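You operate a simulated robot arm through the tools that you are given. There is no shell and no other tool.

Carry out the task below with a simulated robot arm. There is one attempt and no reset: what you move stays moved.

JOB
Clamp the red-collared spool across both vee blocks and scrub its rust off.
Fine: loose block on the red mark first; brush back afterwards; it stays clamped; fingers clear of the pad; leave the other spool. Set down upright: scrubbing brush. What is to be rubbed or washed off counts as gone when no trace of it is left.

It is judged by the outcome, as a careful person would: the job done as asked, and still so three seconds after it is handed in. It fails if anything else is knocked over, pushed out of place, dropped, spilled or broken.

ROBOT AND FRAMES
A 6-joint arm with a two-finger parallel gripper, fixed in place. Base frame: the origin is at the foot of the arm, x ahead of it, y to its left, z up; the work surface is at about z = 0.8. Readings come in m, rad, newtons and seconds.
Its first joint turns from -2.897 to 2.897 rad. Payload 3.91 kg.
The tool frame sits at the grasp point between the pads (the TCP): z along the fingers, y along the line on which they close. The tips reach 0.03 m beyond it. Largest opening 0.11 m; finger width 0.02, thickness 0.01; the body of the gripper, 0.048 by 0.112 m, starts 0.055 m behind the TCP.
Orientation is told as [roll, pitch, yaw] about the base's x, y, z axes, in that order, counted from this pose: with the fingers straight down and closing along the base's y, the tool's x points along the base's -x, its y along +y and its z along -z.

CONTROLS
- The arm moves only by the tool move_arm. Its argument "commands" is a list that holds one entry, the list of rows, each a list of 7 numbers: the shift along the tool's x, y, z in m, then the turn, a rotation vector about the tool's x, y, z in rad, then the gripper command, from -1 (fully open) to 1 (shut), values between in proportion. In form: [[[dx, dy, dz, wx, wy, wz, fingers], ...]]. A call has 1 to 20 rows; each row shifts and turns the commanded pose from where the row before left it, along the tool's axes as they then stand. A row lasts 0.2 s, in which the tool goes at most 0.05 m and 0.15 rad; a call with a longer step from one row to the next is refused whole, and so is a gripper value outside its range. A pose out of reach is approached as far as the arm can. The call stops where the force on the tool passes 50 N (or 10 N more than at its start, if that is more) or the arm is blocked; 0.2 s more then pass. Each finger travels about 0.153 m/s and halts on what it meets, pressing with about 41 N; the grip force reading is that of the motor and also rises with nothing between the fingers. The clock runs only during rows and for 0.2 s after the last one: add rows that do not move to give the fingers time. The reply holds the time, the measured pose of the TCP, the force on the tool along the base axes, the opening and the grip force, in the units named above and with some noise, with the torque about the TCP (base axes, N m) and any sound that the robot's microphone picked up.
- Cameras (640 x 400 px; columns grow to the right, rows downward): "scene" is fixed at [0.4017, -0.6494, 1.5906]; the picture's right is [0.36, 0.93, 0.00], its down [0.88, -0.34, -0.34] and it looks along [-0.32, 0.12, -0.94] (base axes); focal length 214 px, centre (320, 200). "wrist" rides on the gripper at [0.072, 0.017, -0.103] in the tool frame; the picture's right is [-0.23, 0.97, 0.00], its down [-0.76, -0.18, -0.62] and it looks along [-0.61, -0.14, 0.78] (tool axes); focal length 222 px, centre (320, 200). There is no depth. A picture from a camera that has moved, and an enlarged one, comes with that camera's place and axes in the base frame and with its lens. The place of the scene camera against the robot may be out by one fixed shift of up to 0.012 m in any direction.
- camera(camera): a new picture of that camera. No time passes.
- zoom(camera, box): a new picture of the part [left, top, right, bottom] of that camera's present view, enlarged. No time passes.
- close_job(): hands the job in; it is judged then, once.

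Places have to be worked out from the pictures, the camera data and where the tool is seen. Open the gripper and draw the arm clear of the work before you hand the job in, unless the task says otherwise.

The tools are called after "Emit:" as name(argument=value, ...) on one line, values as JSON. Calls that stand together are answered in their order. move_arm: Moves the arm, as the interface text tells. Its arguments: {"type":"object","properties":{"commands":{"type":"array","items":{"type":"array","items":{"type":"array","items":{"type":"number"}}}}},"required":["commands"]} The other tools are called the same way: camera (camera) takes a picture; zoom (camera, box) takes an enlarged picture of a part of a camera's view; close_job () hands the job in.

At the start:

```text
time_s: 0.0
position: [0.1257, -0.5405, 1.2592]
ee_rot: [-0.002, 0.0, 0.0]
force: [0.2, 1.1, 0.6]
ft_torque: [-0.04, -0.02, 0.01]
width: 0.1098
grip_force: 0.1
```

scene: 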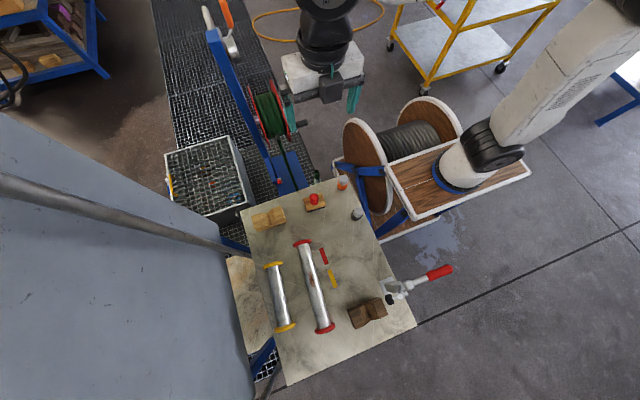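
wrist: 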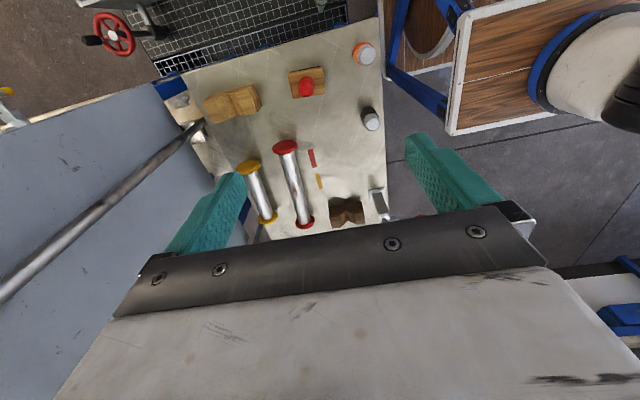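

I'll begin by looking closely at the bench in the scene camera and the wrist camera to identify every object.

Emit:
zoom(camera="scene", box=[220, 160, 460, 310])

Emit:
zoom(camera="scene", box=[230, 230, 470, 380])

Emit:
zoom(camera="wrist", box=[180, 20, 420, 240])

```text
2.67 times, centred on (340, 235) of scene
camera zoom: at [0.4017, -0.6494, 1.5906], right [0.36, 0.93, 0.0], down [0.88, -0.34, -0.34], along [-0.32, 0.12, -0.94], focal length 572 px, centre (267, 107)
```

zoom: 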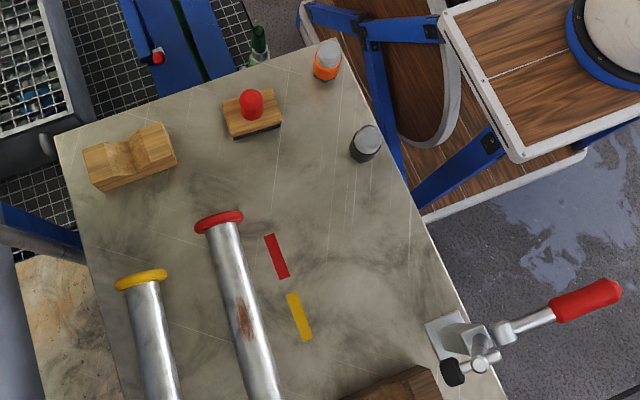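

```text
2.67 times, centred on (350, 305) of scene
camera zoom: at [0.4017, -0.6494, 1.5906], right [0.36, 0.93, 0.0], down [0.88, -0.34, -0.34], along [-0.32, 0.12, -0.94], focal length 572 px, centre (240, -80)
```

zoom: 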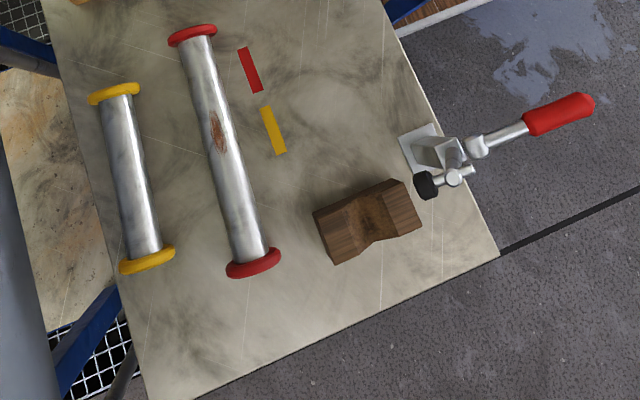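

```text
1.82 times, centred on (300, 130) of wrist
camera zoom: at [0.0539, -0.5229, 1.3622], right [0.23, 0.97, 0.0], down [0.76, -0.18, 0.62], along [0.61, -0.14, -0.78], focal length 404 px, centre (356, 327)
```

zoom: 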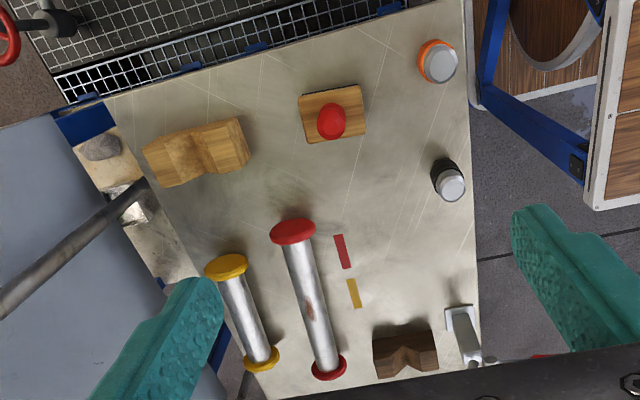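

The bench holds the red and yellow spools, a light vee block, a dark vee block near the toggle clamp, a red-knobbed brush and two jars. I'll zoom in on each for details.

Emit:
zoom(camera="scene", box=[340, 255, 460, 335])

Emit:
zoom(camera="scene", box=[240, 175, 372, 263])

Emit:
zoom(camera="scene", box=[258, 235, 378, 340])

Emit:
zoom(camera="wrist", box=[220, 130, 400, 240])

Emit:
zoom(camera="wrist", box=[190, 30, 400, 160])

```text
5.00 times, centred on (400, 295) of scene
camera zoom: at [0.4017, -0.6494, 1.5906], right [0.36, 0.93, 0.0], down [0.88, -0.34, -0.34], along [-0.32, 0.12, -0.94], focal length 1072 px, centre (-80, -275)
```

zoom: 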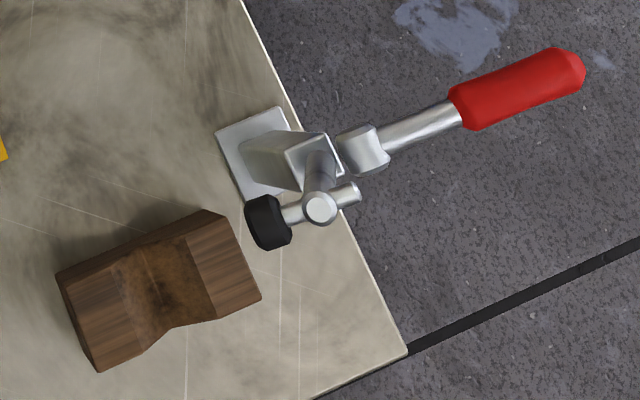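

```text
4.55 times, centred on (306, 219) of scene
camera zoom: at [0.4017, -0.6494, 1.5906], right [0.36, 0.93, 0.0], down [0.88, -0.34, -0.34], along [-0.32, 0.12, -0.94], focal length 975 px, centre (384, 114)
```

zoom: 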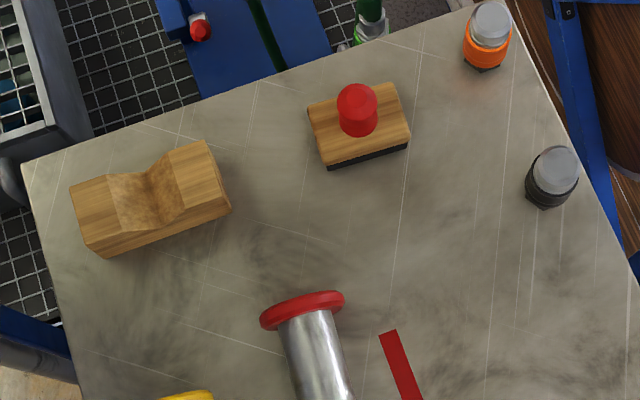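

```text
3.81 times, centred on (318, 288) of scene
camera zoom: at [0.4017, -0.6494, 1.5906], right [0.36, 0.93, 0.0], down [0.88, -0.34, -0.34], along [-0.32, 0.12, -0.94], focal length 817 px, centre (328, -133)
```

zoom: 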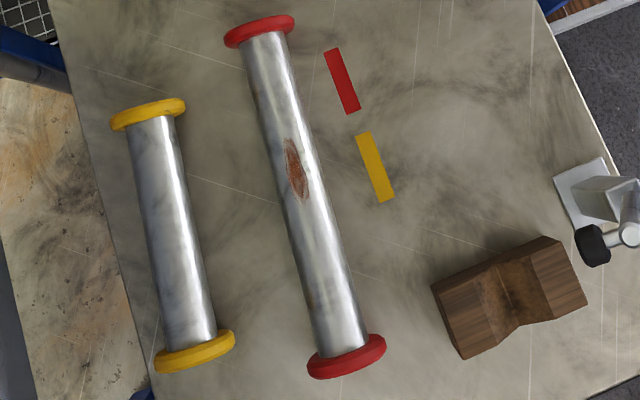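

```text
3.56 times, centred on (310, 185) of wrist
camera zoom: at [0.0539, -0.5229, 1.3622], right [0.23, 0.97, 0.0], down [0.76, -0.18, 0.62], along [0.61, -0.14, -0.78], focal length 790 px, centre (356, 253)
```

zoom: 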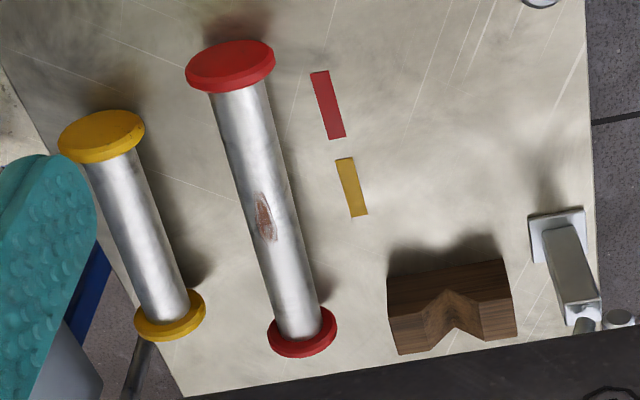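

```text
3.05 times, centred on (295, 95) of wrist
camera zoom: at [0.0539, -0.5229, 1.3622], right [0.23, 0.97, 0.0], down [0.76, -0.18, 0.62], along [0.61, -0.14, -0.78], focal length 677 px, centre (396, 520)
```

zoom: 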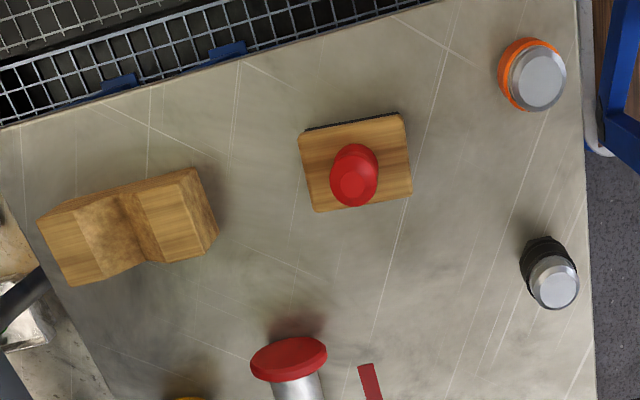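

Everything is aligned with the base axes: light (loose) block near (0.14, -0.75), red mark near x 0.31–0.37, y -0.61, dark block near (0.557, -0.548), clamp with raised arm near (0.52, -0.45). I'll move above the light block, turning the fingers to close along x, and watch it with the wrist camera.

Emit:
move_arm(commands=[[[-0.0022, -0.0299, 0.0299, 0, 0, 0, -1], [-0.0022, -0.0299, 0.0299, 0, 0, 0, -1], [-0.0022, -0.0299, 0.0299, 0, 0, 0, -1], [-0.0022, -0.0299, 0.0299, 0, 0, 0, -1], [-0.0022, -0.0299, 0.0299, 0, 0, 0, -1], [-0.0022, -0.0299, 0.0299, 0, 0, 0, -1], [-0.0022, -0.0299, 0.0299, 0, 0, 0, -1], [0, 0, 0, 0, 0, 0.1428, -1], [0, 0, 0, 0, 0, 0.1428, -1], [0, 0, 0, 0, 0, 0.1428, -1], [0, 0, 0, 0, 0, 0.1428, -1], [0, 0, 0, 0, 0, 0.1428, -1], [0, 0, 0, 0, 0, 0.1428, -1], [0, 0, 0, 0, 0, 0.1428, -1], [0, 0, 0, 0, 0, 0.1428, -1], [0, 0, 0, 0, 0, 0.1428, -1], [0, 0, 0, 0, 0, 0.1428, -1], [0, 0, 0, 0, 0, 0.1428, -1]]])

Emit:
camera(camera="wrist")

Emit:
camera(camera="scene")

```text
time_s: 3.8
position: [0.1419, -0.7505, 1.0495]
ee_rot: [0.002, -0.001, -1.573]
force: [-0.5, -0.2, 0.9]
ft_torque: [0.01, 0.03, 0.02]
width: 0.1098
grip_force: 0.1
```

```text
taken
camera wrist: at [0.1592, -0.6769, 1.1531], right [0.97, -0.23, 0.0], down [-0.18, -0.76, 0.62], along [-0.14, -0.61, -0.78], focal length 222 px, centre (320, 200)
```

wrist: 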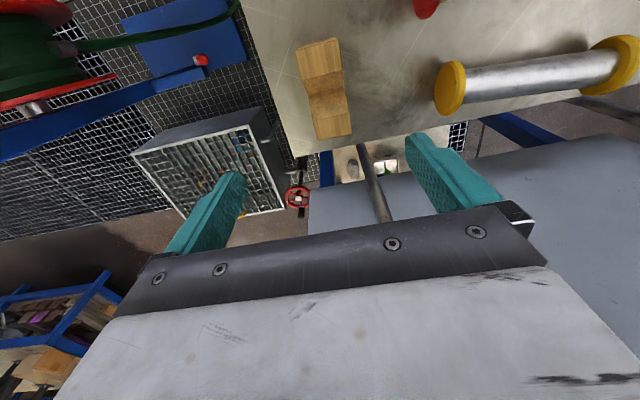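

```text
taken
```

scene: 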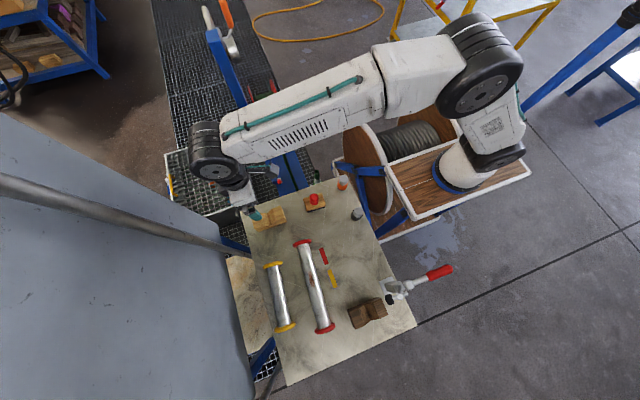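

The arm is above the block, fingers now closing along x. I'll zoom in the wrist view to measure the block's position and vee shape.

Emit:
zoom(camera="wrist", box=[260, 20, 420, 150])

Emit:
zoom(camera="scene", box=[230, 180, 300, 240])

```text
3.08 times, centred on (340, 85) of wrist
camera zoom: at [0.1592, -0.6769, 1.1531], right [0.97, -0.23, 0.0], down [-0.18, -0.76, 0.62], along [-0.14, -0.61, -0.78], focal length 684 px, centre (258, 554)
```

zoom: 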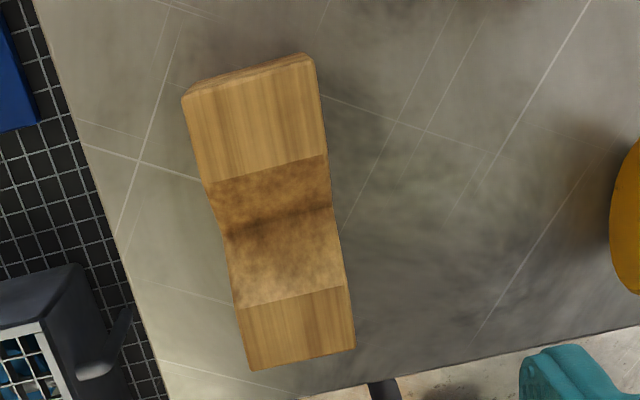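

```text
6.67 times, centred on (265, 210) of scene
camera zoom: at [0.4017, -0.6494, 1.5906], right [0.36, 0.93, 0.0], down [0.88, -0.34, -0.34], along [-0.32, 0.12, -0.94], focal length 1430 px, centre (687, 133)
```

zoom: 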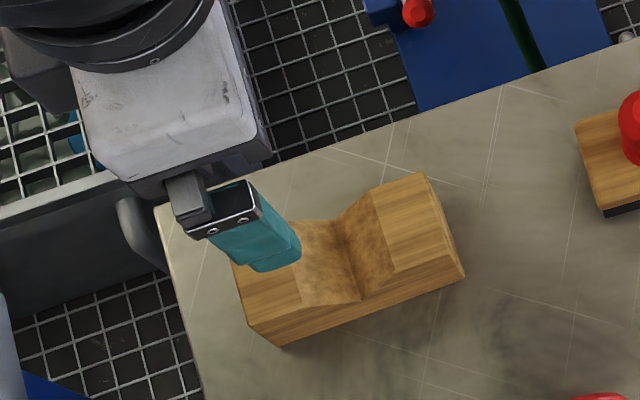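

The light block measures about x 0.125–0.175, y -0.808 to -0.696. Before picking it, I'll move to a survey pose over the clamp side to measure marks, dark block, clamp and spool more accurately.

Emit:
move_arm(commands=[[[0.034, 0.0278, -0.0042, 0, 0, 0, -1], [0.034, 0.0278, -0.0042, 0, 0, 0, -1], [0.034, 0.0278, -0.0042, 0, 0, 0, -1], [0.034, 0.0278, -0.0042, 0, 0, 0, -1], [0.034, 0.0278, -0.0042, 0, 0, 0, -1], [0.034, 0.0278, -0.0042, 0, 0, 0, -1], [0.034, 0.0278, -0.0042, 0, 0, 0, -1], [0.034, 0.0278, -0.0042, 0, 0, 0, -1], [0.034, 0.0278, -0.0042, 0, 0, 0, -1], [0.034, 0.0278, -0.0042, 0, 0, 0, -1], [0.034, 0.0278, -0.0042, 0, 0, 0, -1], [0.034, 0.0278, -0.0042, 0, 0, 0, -1], [0, 0, 0, 0, 0, 0, -1]]])

Emit:
camera(camera="wrist")

Emit:
zoom(camera="wrist", box=[220, 40, 460, 190])

```text
time_s: 6.6
position: [0.4741, -0.3416, 1.0998]
ee_rot: [0.0, -0.001, -1.572]
force: [-0.4, -0.1, -0.1]
ft_torque: [-0.02, -0.01, 0.02]
width: 0.1101
grip_force: 0.0
```

```text
taken
camera wrist: at [0.4912, -0.2689, 1.2036], right [0.97, -0.23, 0.0], down [-0.18, -0.76, 0.62], along [-0.14, -0.61, -0.78], focal length 222 px, centre (320, 200)
```

wrist: 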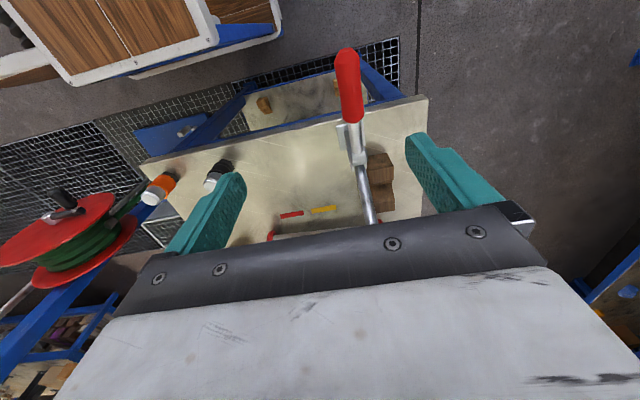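

```text
2.67 times, centred on (340, 115) of wrist
camera zoom: at [0.4912, -0.2689, 1.2036], right [0.97, -0.23, 0.0], down [-0.18, -0.76, 0.62], along [-0.14, -0.61, -0.78], focal length 592 px, centre (267, 427)
```

zoom: 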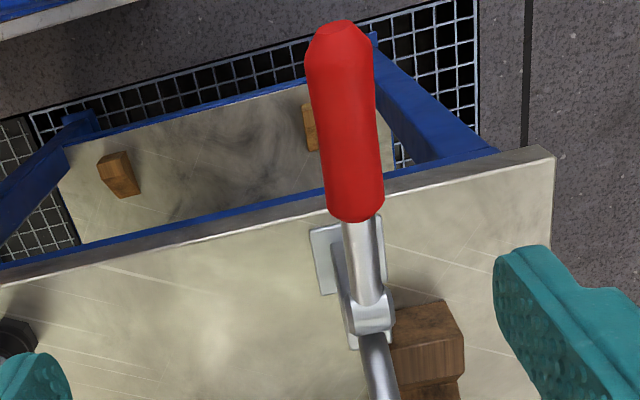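

The clamp lever shows its handle reaching out along +y from about (0.51, -0.36, 0.95) to (0.51, -0.29, 0.955), and its arm is raised. Now I'll go above the marks and dark block for a near-vertical view.

Emit:
move_arm(commands=[[[0, 0, -0.03, 0, 0, 0, -1], [0, 0, -0.03, 0, 0, 0, -1], [-0.038, -0.0073, 0, 0, 0, 0, -1], [-0.038, -0.0073, 0, 0, 0, 0, -1], [-0.038, -0.0073, 0, 0, 0, 0, -1], [-0.038, -0.0073, 0, 0, 0, 0, -1], [-0.038, -0.0073, 0, 0, 0, 0, -1], [-0.038, -0.0073, 0, 0, 0, 0, -1], [0, 0, 0, 0, 0, 0, -1]]])

Emit:
camera(camera="wrist")

Emit:
zoom(camera="wrist", box=[180, 0, 440, 165])

```text
time_s: 8.6
position: [0.4303, -0.5687, 1.1586]
ee_rot: [0.0, -0.001, -1.571]
force: [-0.1, 0.0, 0.1]
ft_torque: [0.0, 0.02, -0.02]
width: 0.11
grip_force: 0.1
```

```text
taken
camera wrist: at [0.4478, -0.4967, 1.2627], right [0.97, -0.23, 0.0], down [-0.18, -0.76, 0.62], along [-0.14, -0.61, -0.78], focal length 222 px, centre (320, 200)
```

wrist: 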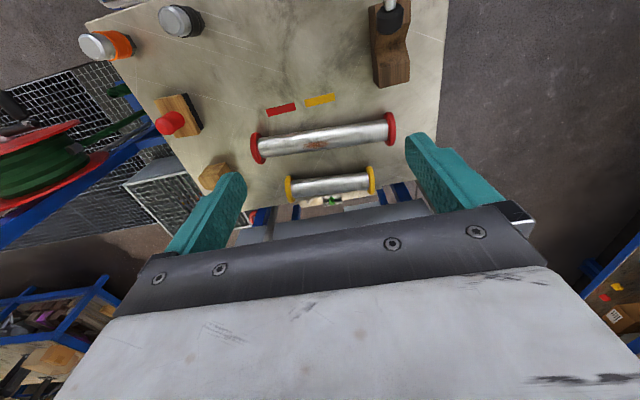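

```text
2.42 times, centred on (310, 82) of wrist
camera zoom: at [0.4478, -0.4967, 1.2627], right [0.97, -0.23, 0.0], down [-0.18, -0.76, 0.62], along [-0.14, -0.61, -0.78], focal length 538 px, centre (344, 485)
```

zoom: 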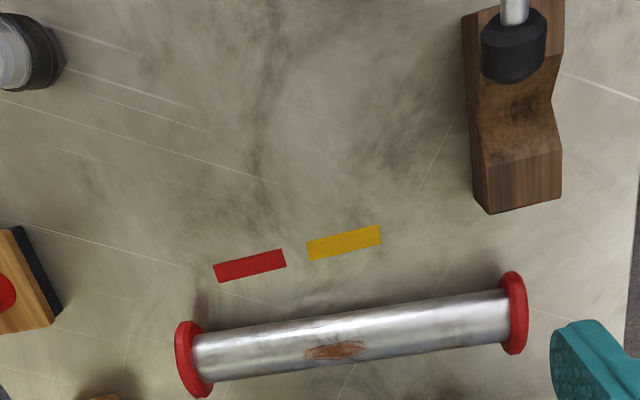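

Good overhead view. I'll zoom further on the dark block, the marks, and the red spool for precise measurement.

Emit:
zoom(camera="wrist", box=[250, 80, 370, 155])

Emit:
zoom(camera="wrist", box=[340, 0, 460, 100])

Emit:
zoom(camera="wrist", box=[240, 90, 410, 190])

Emit:
zoom(camera="wrist", box=[70, 0, 260, 190])

```text
5.33 times, centred on (310, 118) of wrist
camera zoom: at [0.4478, -0.4967, 1.2627], right [0.97, -0.23, 0.0], down [-0.18, -0.76, 0.62], along [-0.14, -0.61, -0.78], focal length 1185 px, centre (373, 640)
```

zoom: 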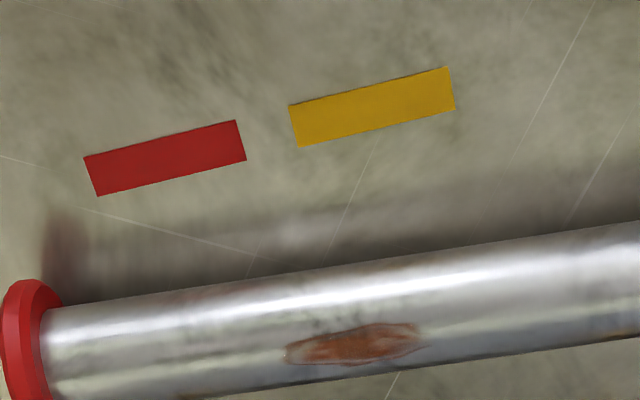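

```text
4.00 times, centred on (400, 50) of wrist
camera zoom: at [0.4478, -0.4967, 1.2627], right [0.97, -0.23, 0.0], down [-0.18, -0.76, 0.62], along [-0.14, -0.61, -0.78], focal length 888 px, centre (0, 800)
```

zoom: 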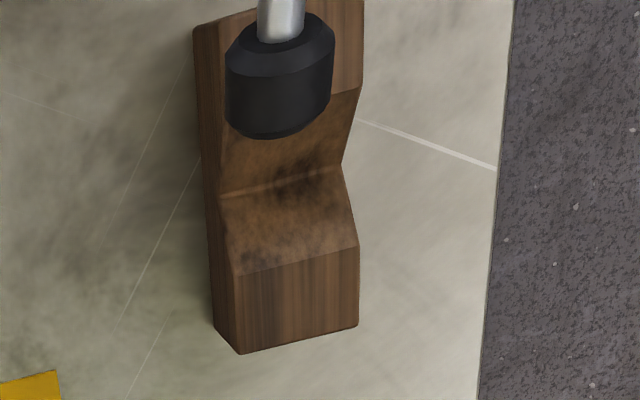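

```text
3.76 times, centred on (325, 140) of wrist
camera zoom: at [0.4478, -0.4967, 1.2627], right [0.97, -0.23, 0.0], down [-0.18, -0.76, 0.62], along [-0.14, -0.61, -0.78], focal length 836 px, centre (301, 426)
```

zoom: 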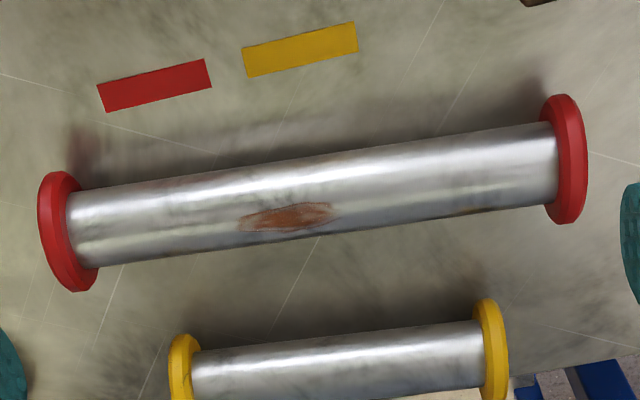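

```text
2.11 times, centred on (165, 95) of wrist
camera zoom: at [0.4478, -0.4967, 1.2627], right [0.97, -0.23, 0.0], down [-0.18, -0.76, 0.62], along [-0.14, -0.61, -0.78], focal length 468 px, centre (646, 421)
```

zoom: 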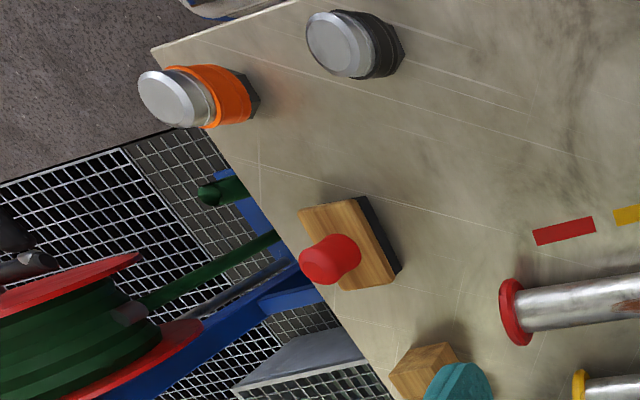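

The marks measure red x 0.310–0.370, y -0.619 to -0.604; blocks are about 0.048 wide, 0.105 long, 0.06 high with a 90° vee. The spool's collar spacing matters, so I'll zoom on both ends.

Emit:
zoom(camera="wrist", box=[240, 115, 304, 170])

Emit:
zoom(camera="wrist", box=[360, 95, 424, 150])

Emit:
zoom(camera="wrist", box=[285, 125, 375, 165])

Emit:
zoom(camera="scene", box=[280, 230, 350, 340])

```text
7.27 times, centred on (272, 142) of wrist
camera zoom: at [0.4478, -0.4967, 1.2627], right [0.97, -0.23, 0.0], down [-0.18, -0.76, 0.62], along [-0.14, -0.61, -0.78], focal length 1615 px, centre (669, 618)
```

zoom: 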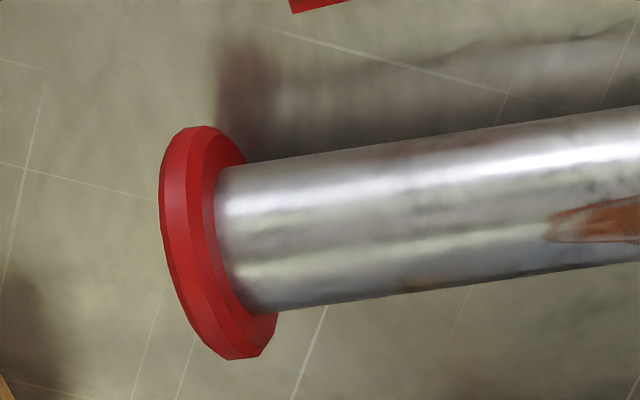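

```text
7.27 times, centred on (392, 122) of wrist
camera zoom: at [0.4478, -0.4967, 1.2627], right [0.97, -0.23, 0.0], down [-0.18, -0.76, 0.62], along [-0.14, -0.61, -0.78], focal length 1615 px, centre (-204, 764)
```

zoom: 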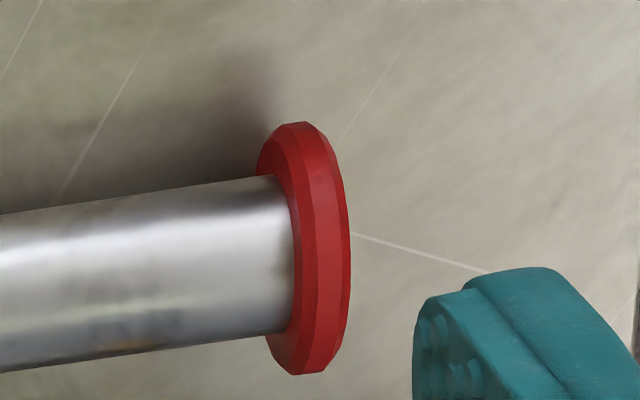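

```text
7.11 times, centred on (330, 145) of wrist
camera zoom: at [0.4478, -0.4967, 1.2627], right [0.97, -0.23, 0.0], down [-0.18, -0.76, 0.62], along [-0.14, -0.61, -0.78], focal length 1580 px, centre (249, 591)
```

zoom: 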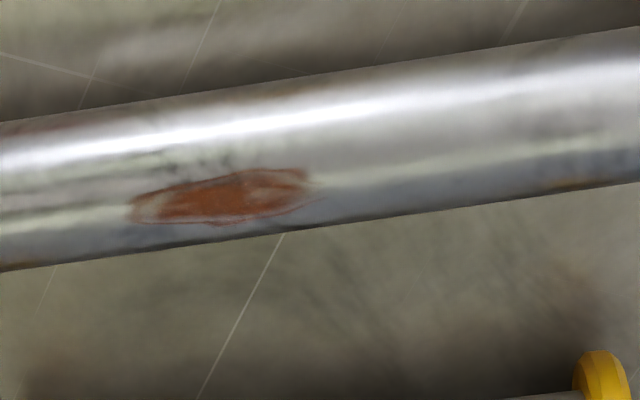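

```text
3.64 times, centred on (315, 285) of scene
camera zoom: at [0.4017, -0.6494, 1.5906], right [0.36, 0.93, 0.0], down [0.88, -0.34, -0.34], along [-0.32, 0.12, -0.94], focal length 780 px, centre (338, -109)
```

zoom: 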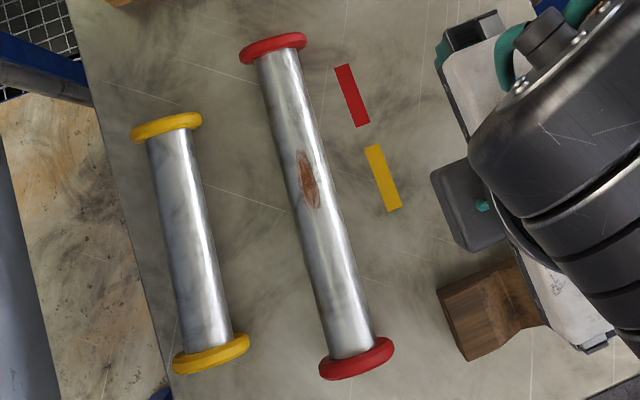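

Measured: tube free length ≈0.254 m, tube radius ≈0.0196, collar radius ≈0.033, rust centred near x 0.397 and on top. Now I'll go to the light block at about (0.1507, -0.748) and descend around it with open fingers.

Emit:
move_arm(commands=[[[-0.0224, -0.03495, 0.0198, 0, 0, 0, -1], [-0.0224, -0.03495, 0.0198, 0, 0, 0, -1], [-0.0224, -0.03495, 0.0198, 0, 0, 0, -1], [-0.0224, -0.03495, 0.0198, 0, 0, 0, -1], [-0.0224, -0.03495, 0.0198, 0, 0, 0, -1], [-0.0224, -0.03495, 0.0198, 0, 0, 0, -1], [-0.0224, -0.03495, 0.0198, 0, 0, 0, -1], [-0.0224, -0.03495, 0.0198, 0, 0, 0, -1], [0, 0, 0.04, 0, 0, 0, -1], [0, 0, 0.04, 0, 0, 0, -1], [0, 0, 0, 0, 0, 0, -1]]])

Emit:
camera(camera="wrist")

```text
time_s: 11.0
position: [0.1507, -0.7482, 0.9215]
ee_rot: [0.001, -0.001, -1.571]
force: [0.1, 0.0, 0.0]
ft_torque: [0.0, 0.02, -0.01]
width: 0.1101
grip_force: 0.1
```

```text
taken
camera wrist: at [0.1681, -0.6762, 1.0248], right [0.97, -0.23, 0.0], down [-0.18, -0.76, 0.62], along [-0.14, -0.61, -0.78], focal length 222 px, centre (320, 200)
```

wrist: 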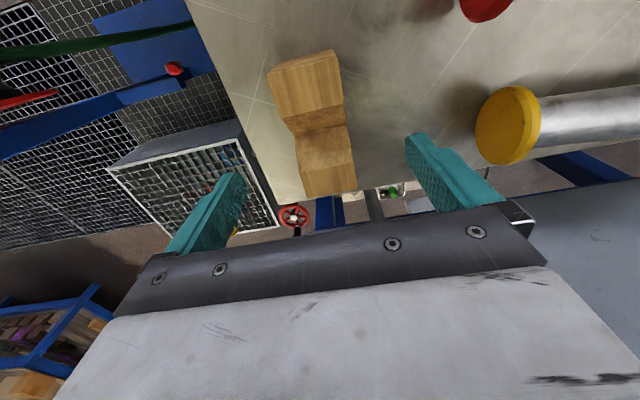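

The block sits centred between the open fingers. I'll descend to TCP z≈0.84 and close.

Emit:
move_arm(commands=[[[0, 0, 0.035, 0, 0, 0, -1], [0, 0, 0.03, 0, 0, 0, -1], [0, 0, 0.0165, 0, 0, 0, -1], [0, 0, 0, 0, 0, 0, -1], [0, 0, 0, 0, 0, 0, -0.4], [0, 0, 0, 0, 0, 0, 0.0], [0, 0, 0, 0, 0, 0, 0.6], [0, 0, 0, 0, 0, 0, 1], [0, 0, 0, 0, 0, 0, 1]]])

Emit:
camera(camera="wrist")

```text
time_s: 13.0
position: [0.1513, -0.7503, 0.8408]
ee_rot: [-0.001, -0.001, -1.571]
force: [0.3, -0.1, 0.1]
ft_torque: [-0.07, -0.01, 0.02]
width: 0.0495
grip_force: 40.9
```

```text
taken
camera wrist: at [0.1688, -0.6766, 0.9444], right [0.97, -0.23, 0.0], down [-0.18, -0.76, 0.62], along [-0.14, -0.61, -0.78], focal length 222 px, centre (320, 200)
```

wrist: 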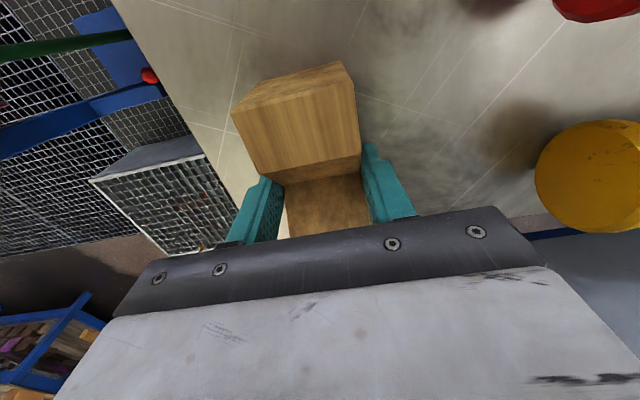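

Gripped firmly at width 0.0495. I'll lift it by 0.13 m and carry it over toward the red mark, stopping above.

Emit:
move_arm(commands=[[[0, 0, -0.015, 0, 0, 0, 1], [0, 0, -0.035, 0, 0, 0, 1], [0, 0, -0.04, 0, 0, 0, 1], [0, 0, -0.04, 0, 0, 0, 1], [0.025, 0.0245, 0, 0, 0, 0, 1], [0.025, 0.0245, 0, 0, 0, 0, 1], [0.025, 0.0245, 0, 0, 0, 0, 1], [0.025, 0.0245, 0, 0, 0, 0, 1], [0.025, 0.0245, 0, 0, 0, 0, 1], [0.025, 0.0245, 0, 0, 0, 0, 1], [0.025, 0.0245, 0, 0, 0, 0, 1], [0.025, 0.0245, 0, 0, 0, 0, 1], [0, 0, 0, 0, 0, 0, 1]]])

Emit:
camera(camera="wrist")

Emit:
camera(camera="scene")

```text
time_s: 15.8
position: [0.3479, -0.5481, 0.9699]
ee_rot: [0.0, -0.002, -1.57]
force: [-0.5, -0.2, -2.9]
ft_torque: [-0.05, 0.01, 0.0]
width: 0.0497
grip_force: 40.9
```

```text
taken
camera wrist: at [0.3654, -0.476, 1.0739], right [0.97, -0.23, 0.0], down [-0.18, -0.76, 0.62], along [-0.14, -0.61, -0.78], focal length 222 px, centre (320, 200)
```

wrist: 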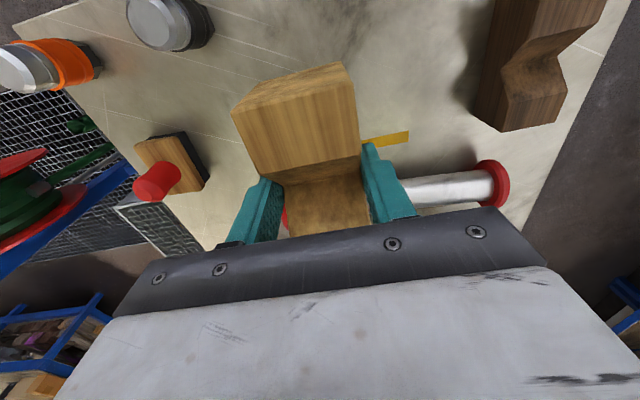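

```text
taken
```

scene: 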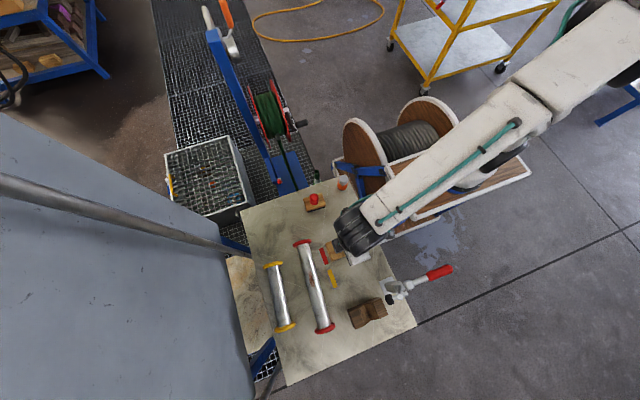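

The block is held level. I'll zoom in on it and on the dark block to refine dimensions before setting it down.

Emit:
zoom(camera="wrist", box=[220, 50, 420, 175])

Emit:
zoom(camera="wrist", box=[440, 0, 620, 140])

Emit:
zoom(camera="scene", box=[280, 210, 430, 340])

```text
3.20 times, centred on (320, 112) of wrist
camera zoom: at [0.3654, -0.476, 1.0739], right [0.97, -0.23, 0.0], down [-0.18, -0.76, 0.62], along [-0.14, -0.61, -0.78], focal length 711 px, centre (320, 480)
```

zoom: 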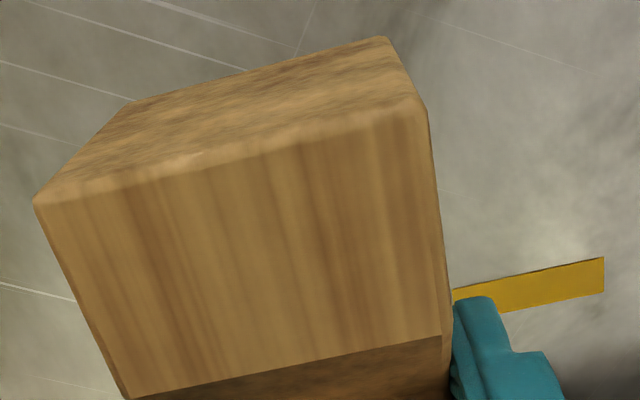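

```text
2.86 times, centred on (530, 70) of wrist
camera zoom: at [0.3654, -0.476, 1.0739], right [0.97, -0.23, 0.0], down [-0.18, -0.76, 0.62], along [-0.14, -0.61, -0.78], focal length 635 px, centre (-280, 571)
```

zoom: 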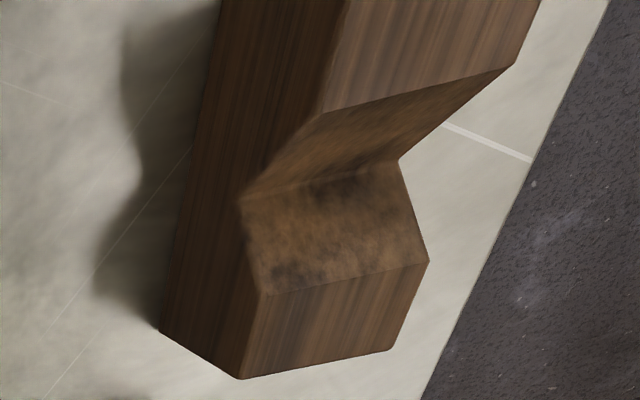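

```text
3.08 times, centred on (355, 275) of scene
camera zoom: at [0.4017, -0.6494, 1.5906], right [0.36, 0.93, 0.0], down [0.88, -0.34, -0.34], along [-0.32, 0.12, -0.94], focal length 660 px, centre (212, -31)
```

zoom: 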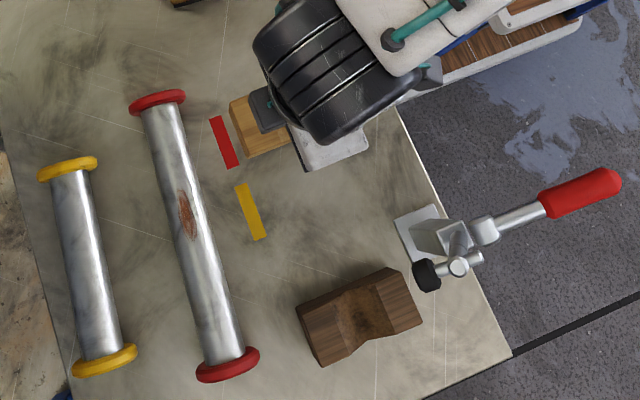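

The scene view confirms the red mark sits right at the block's -y end when the vee lines up with the dark block's vee (y ≈ -0.549). I'll lower the block at x ≈ 0.348 and release it gently.

Emit:
move_arm(commands=[[[0, 0, 0.04, 0, 0, 0, 1], [0, 0, 0.04, 0, 0, 0, 1], [0, 0, 0.03, 0, 0, 0, 1], [0, 0, 0.012, 0, 0, 0, 1], [0, 0, 0.0066, 0, 0, 0, 1], [0, 0, 0, 0, 0, 0, 1]]])

Emit:
zoom(camera="scene", box=[280, 210, 430, 340])

```text
time_s: 17.2
position: [0.347, -0.5493, 0.8413]
ee_rot: [0.0, -0.001, -1.574]
force: [-0.1, 0.0, -0.4]
ft_torque: [0.0, 0.01, 0.0]
width: 0.0498
grip_force: 40.5
```

```text
3.08 times, centred on (355, 275) of scene
camera zoom: at [0.4017, -0.6494, 1.5906], right [0.36, 0.93, 0.0], down [0.88, -0.34, -0.34], along [-0.32, 0.12, -0.94], focal length 660 px, centre (212, -31)
```

zoom: 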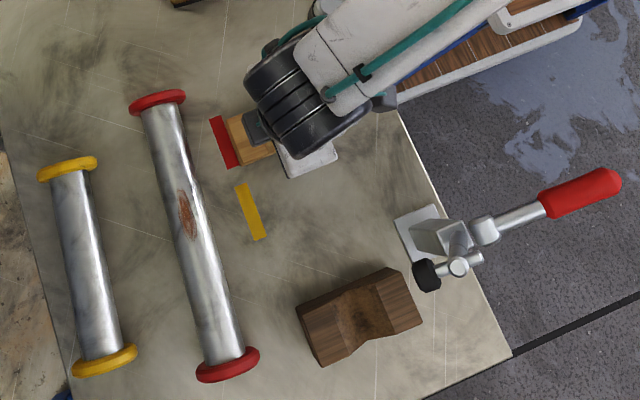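

The block is on the table next to the red mark (weight is off the gripper). Release and rise.

Emit:
move_arm(commands=[[[0, 0, 0, 0, 0, 0, 0.0], [0, 0, 0, 0, 0, 0, -0.3], [0, 0, 0, 0, 0, 0, -0.4], [0, 0, -0.02, 0, 0, 0, -0.4], [0, 0, -0.04, 0, 0, 0, -0.4], [0, 0, -0.04, 0, 0, 0, -1], [0, 0, -0.04, 0, 0, 0, -1], [0, 0, -0.04, 0, 0, 0, -1], [0, 0, -0.04, 0, 0, 0, -1], [0.005, 0.0, -0.03, 0, 0, 0, -1], [0, 0, 0, 0, 0, 0, -1]]])

Emit:
camera(camera="wrist")

Emit:
zoom(camera="wrist", box=[220, 20, 420, 150])

```text
time_s: 19.6
position: [0.3476, -0.5441, 1.0917]
ee_rot: [-0.001, -0.002, -1.57]
force: [-0.6, -0.3, -0.2]
ft_torque: [0.0, -0.01, -0.03]
width: 0.1099
grip_force: 0.0
```

```text
taken
camera wrist: at [0.3638, -0.4707, 1.1954], right [0.97, -0.23, 0.0], down [-0.18, -0.76, 0.62], along [-0.14, -0.61, -0.78], focal length 222 px, centre (320, 200)
```

wrist: 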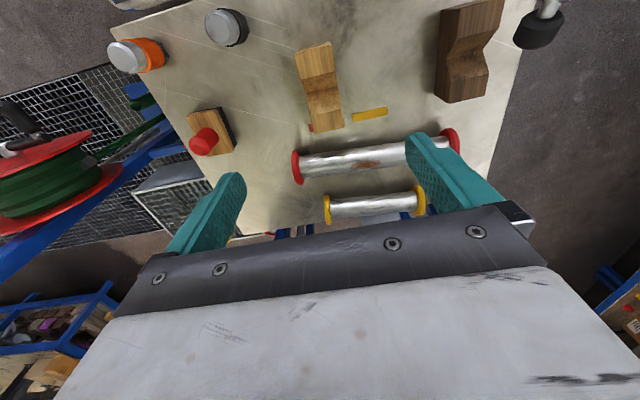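

```text
3.08 times, centred on (320, 85) of wrist
camera zoom: at [0.3638, -0.4707, 1.1954], right [0.97, -0.23, 0.0], down [-0.18, -0.76, 0.62], along [-0.14, -0.61, -0.78], focal length 684 px, centre (320, 554)
```

zoom: 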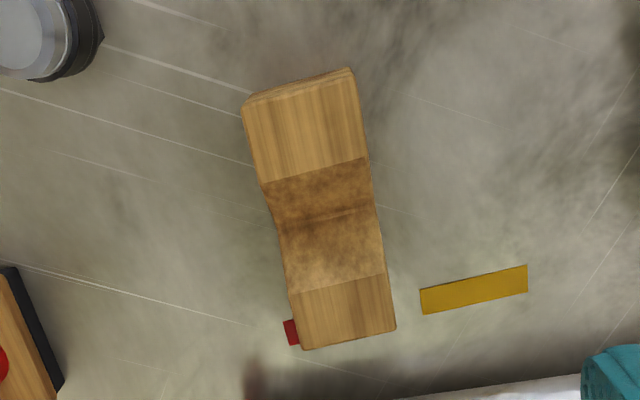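

The block's vee is centred at y ≈ -0.549, x ≈ 0.348, with its end at the red mark. Next I'll look straight down on each collar of the red spool to get exact tube length.

Emit:
move_arm(commands=[[[-0.02, -0.04, -0.01, 0, 0, 0, -1], [-0.02, -0.04, -0.01, 0, 0, 0, -1], [0, 0, 0, 0, 0, 0, -1]]])

Emit:
camera(camera="wrist")

Emit:
zoom(camera="wrist", box=[290, 90, 420, 170])

```text
time_s: 20.4
position: [0.2668, -0.5844, 1.1113]
ee_rot: [-0.001, -0.001, -1.569]
force: [-0.1, 0.2, -0.3]
ft_torque: [0.05, 0.02, 0.0]
width: 0.1101
grip_force: 0.1
```

```text
taken
camera wrist: at [0.2839, -0.5113, 1.215], right [0.97, -0.23, 0.0], down [-0.18, -0.76, 0.62], along [-0.14, -0.61, -0.78], focal length 222 px, centre (320, 200)
```

wrist: 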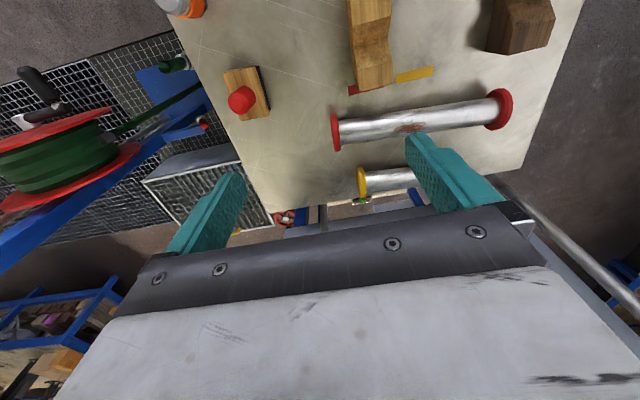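

```text
4.92 times, centred on (355, 130) of wrist
camera zoom: at [0.2839, -0.5113, 1.215], right [0.97, -0.23, 0.0], down [-0.18, -0.76, 0.62], along [-0.14, -0.61, -0.78], focal length 1094 px, centre (148, 545)
```

zoom: 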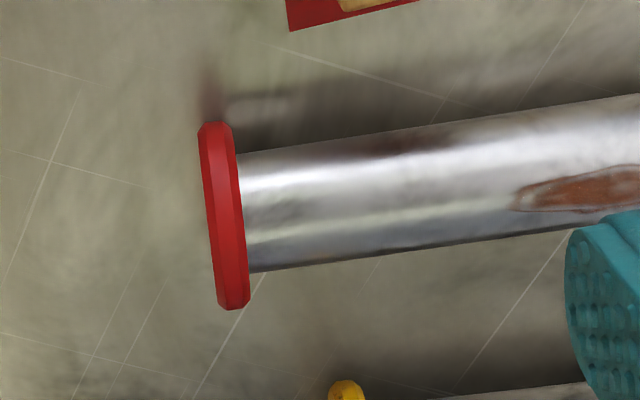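

Left collar's inner face is at x ≈ 0.282. Now the right collar from straight above.

Emit:
move_arm(commands=[[[0, 0.0423, -0.005, 0, 0, 0, -1], [0, 0.0423, 0, 0, 0, 0, -1], [0, 0.0423, 0, 0, 0, 0, -1], [0, 0.0423, 0, 0, 0, 0, -1], [0, 0.0423, 0, 0, 0, 0, -1], [0, 0.0423, 0, 0, 0, 0, -1], [0, 0, 0, 0, 0, 0, -1]]])

Emit:
camera(camera="wrist")

Emit:
zoom(camera="wrist", box=[270, 70, 400, 150])

Emit:
zoom(camera="wrist", box=[270, 0, 400, 80])

```text
time_s: 22.0
position: [0.5222, -0.5837, 1.1184]
ee_rot: [0.0, -0.002, -1.569]
force: [-0.4, 0.0, 0.0]
ft_torque: [-0.01, 0.01, 0.02]
width: 0.11
grip_force: 0.0
```

```text
taken
camera wrist: at [0.5391, -0.5102, 1.2195], right [0.97, -0.23, 0.0], down [-0.18, -0.76, 0.62], along [-0.14, -0.61, -0.78], focal length 222 px, centre (320, 200)
```

wrist: 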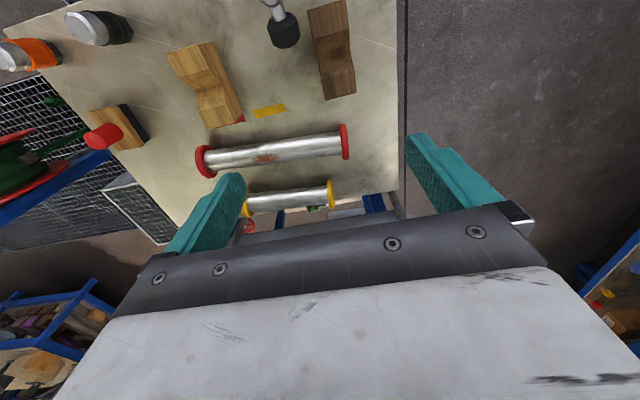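

```text
4.92 times, centred on (335, 110) of wrist
camera zoom: at [0.5391, -0.5102, 1.2195], right [0.97, -0.23, 0.0], down [-0.18, -0.76, 0.62], along [-0.14, -0.61, -0.78], focal length 1094 px, centre (246, 643)
```

zoom: 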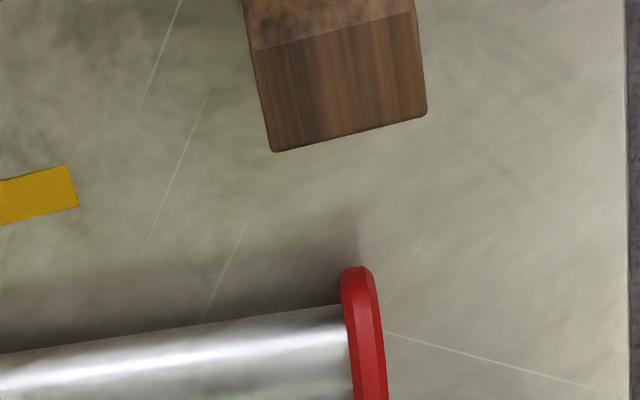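

```text
4.92 times, centred on (335, 40) of wrist
camera zoom: at [0.5391, -0.5102, 1.2195], right [0.97, -0.23, 0.0], down [-0.18, -0.76, 0.62], along [-0.14, -0.61, -0.78], focal length 1094 px, centre (246, 988)
```

zoom: 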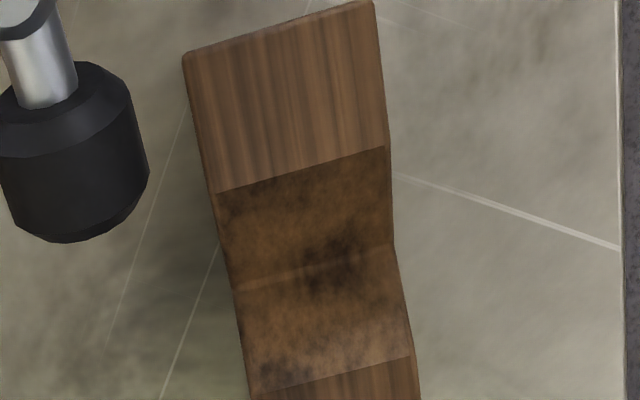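

Tube inner length ≈0.2555 m (x 0.282–0.537), the blocks' outer faces are 0.251 apart, so the collars just straddle them. I'll now go above the spool's middle (0.4095, -0.677), turning the fingers to close across its axis (yaw ≈ -0.081).

Emit:
move_arm(commands=[[[-0.0234, -0.0282, 0.025, 0, 0, 0, -1], [-0.0234, -0.0282, 0.025, 0, 0, 0, -1], [-0.0234, -0.0282, 0.025, 0, 0, 0, -1], [-0.0234, -0.0282, 0.025, 0, 0, 0, -1], [0, 0, 0, 0, 0, -0.149, -1], [0, 0, 0, 0, 0, -0.149, -1], [0, 0, 0, 0, 0, -0.149, -1], [0, 0, 0, 0, 0, -0.149, -1], [0, 0, 0, 0, 0, -0.149, -1], [0, 0, 0, 0, 0, -0.149, -1], [0, 0, 0, 0, 0, -0.149, -1], [0, 0, 0, 0, 0, -0.149, -1], [0, 0, 0, 0, 0, -0.149, -1], [0, 0, 0, 0, 0, -0.149, -1], [0, 0, 0, 0, 0, 0, -1]]])

Emit:
camera(camera="wrist")

Emit:
camera(camera="scene")

```text
time_s: 25.2
position: [0.4082, -0.6766, 1.0175]
ee_rot: [-0.002, -0.002, -0.079]
force: [0.0, 0.0, 0.0]
ft_torque: [0.0, 0.0, -0.01]
width: 0.1101
grip_force: 0.1
```

```text
taken
camera wrist: at [0.3379, -0.6546, 1.1203], right [0.3, 0.95, 0.0], down [0.75, -0.24, 0.62], along [0.59, -0.19, -0.78], focal length 222 px, centre (320, 200)
```

wrist: 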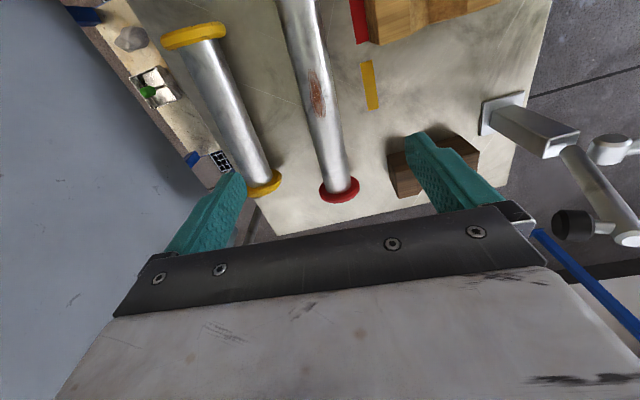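

```text
taken
```

scene: 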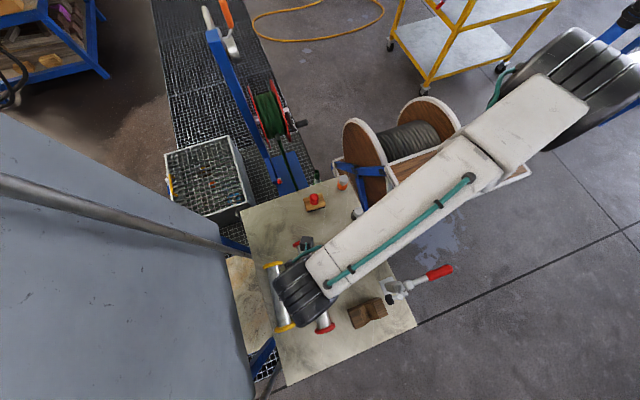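

The spool lies between the open fingers in view. I'll zoom to verify lateral alignment before going down.

Emit:
zoom(camera="wrist", box=[240, 60, 420, 200])

```text
2.86 times, centred on (330, 130) of wrist
camera zoom: at [0.3379, -0.6546, 1.1203], right [0.3, 0.95, 0.0], down [0.75, -0.24, 0.62], along [0.59, -0.19, -0.78], focal length 635 px, centre (291, 400)
```

zoom: 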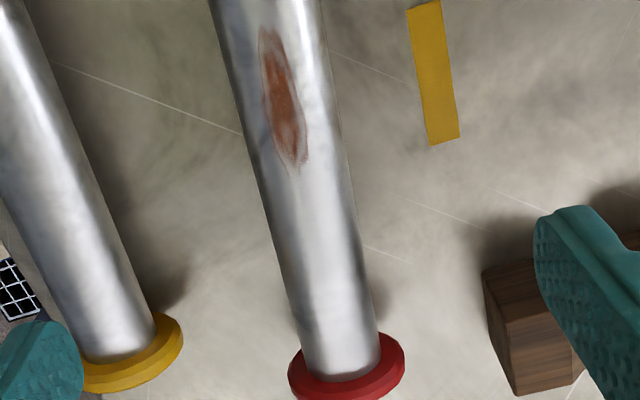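

Tube axis is centred within about 1 mm of the TCP. Descend to z≈0.838 and close on the tube.

Emit:
move_arm(commands=[[[-0.0012, -0.0005, 0.045, 0, 0, 0, -1], [0, 0, 0.045, 0, 0, 0, -1], [0, 0, 0.045, 0, 0, 0, -1], [0, 0, 0.03, 0, 0, 0, -1], [0, 0, 0.0145, 0, 0, 0, -1], [0, 0, 0, 0, 0, 0, -1], [0, 0, 0, 0, 0, 0, -0.3], [0, 0, 0, 0, 0, 0, 0.1], [0, 0, 0, 0, 0, 0, 0.5], [0, 0, 0, 0, 0, 0, 1], [0, 0, 0, 0, 0, 0, 1]]])

Emit:
camera(camera="wrist")

```text
time_s: 27.6
position: [0.4095, -0.6775, 0.8373]
ee_rot: [-0.003, 0.0, -0.08]
force: [-1.2, 0.8, -0.9]
ft_torque: [0.0, -0.21, 0.31]
width: 0.0419
grip_force: 41.4
```

```text
taken
camera wrist: at [0.3384, -0.655, 0.9411], right [0.3, 0.95, 0.0], down [0.74, -0.24, 0.62], along [0.59, -0.19, -0.78], focal length 222 px, centre (320, 200)
```

wrist: 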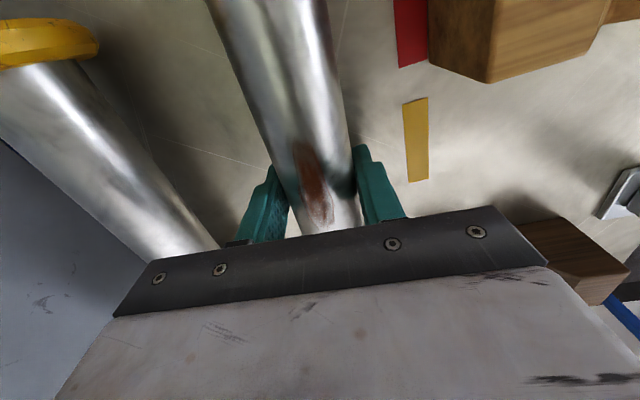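

Gripped at 0.042 m width. Lift gently and check weight and level.

Emit:
move_arm(commands=[[[0, 0, -0.01, 0, 0, 0, 1], [0, 0, -0.02, 0, 0, 0, 1], [0, 0, -0.03, 0, 0, 0, 1], [0, 0, -0.04, 0, 0, 0, 1], [0, 0, -0.02, 0, 0, 0, 1], [0, 0, 0, 0, 0, 0, 1], [0, 0, 0, 0, 0, 0, 1]]])

Emit:
camera(camera="wrist")

Emit:
camera(camera="scene")

```text
time_s: 29.2
position: [0.4091, -0.6789, 0.9574]
ee_rot: [-0.001, 0.001, -0.08]
force: [-0.2, 0.4, -8.5]
ft_torque: [0.02, 0.01, 0.01]
width: 0.0415
grip_force: 41.0
```

```text
taken
camera wrist: at [0.3382, -0.6557, 1.0608], right [0.3, 0.95, 0.0], down [0.74, -0.24, 0.62], along [0.59, -0.19, -0.78], focal length 222 px, centre (320, 200)
```

wrist: 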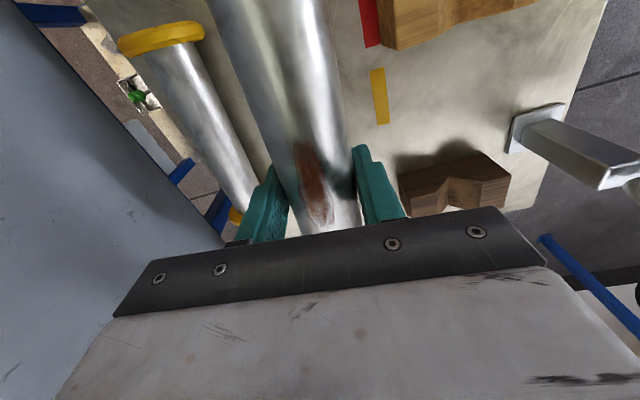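

```text
taken
```

scene: 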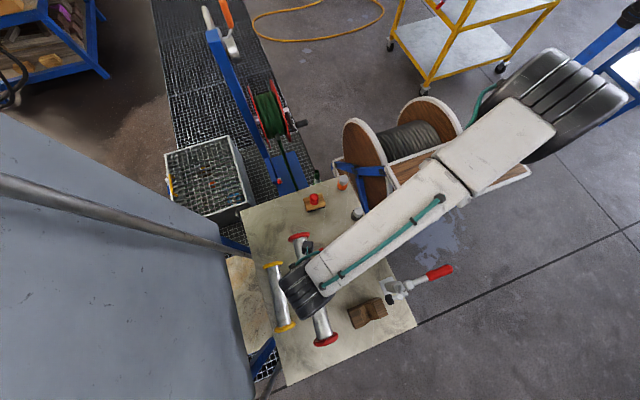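

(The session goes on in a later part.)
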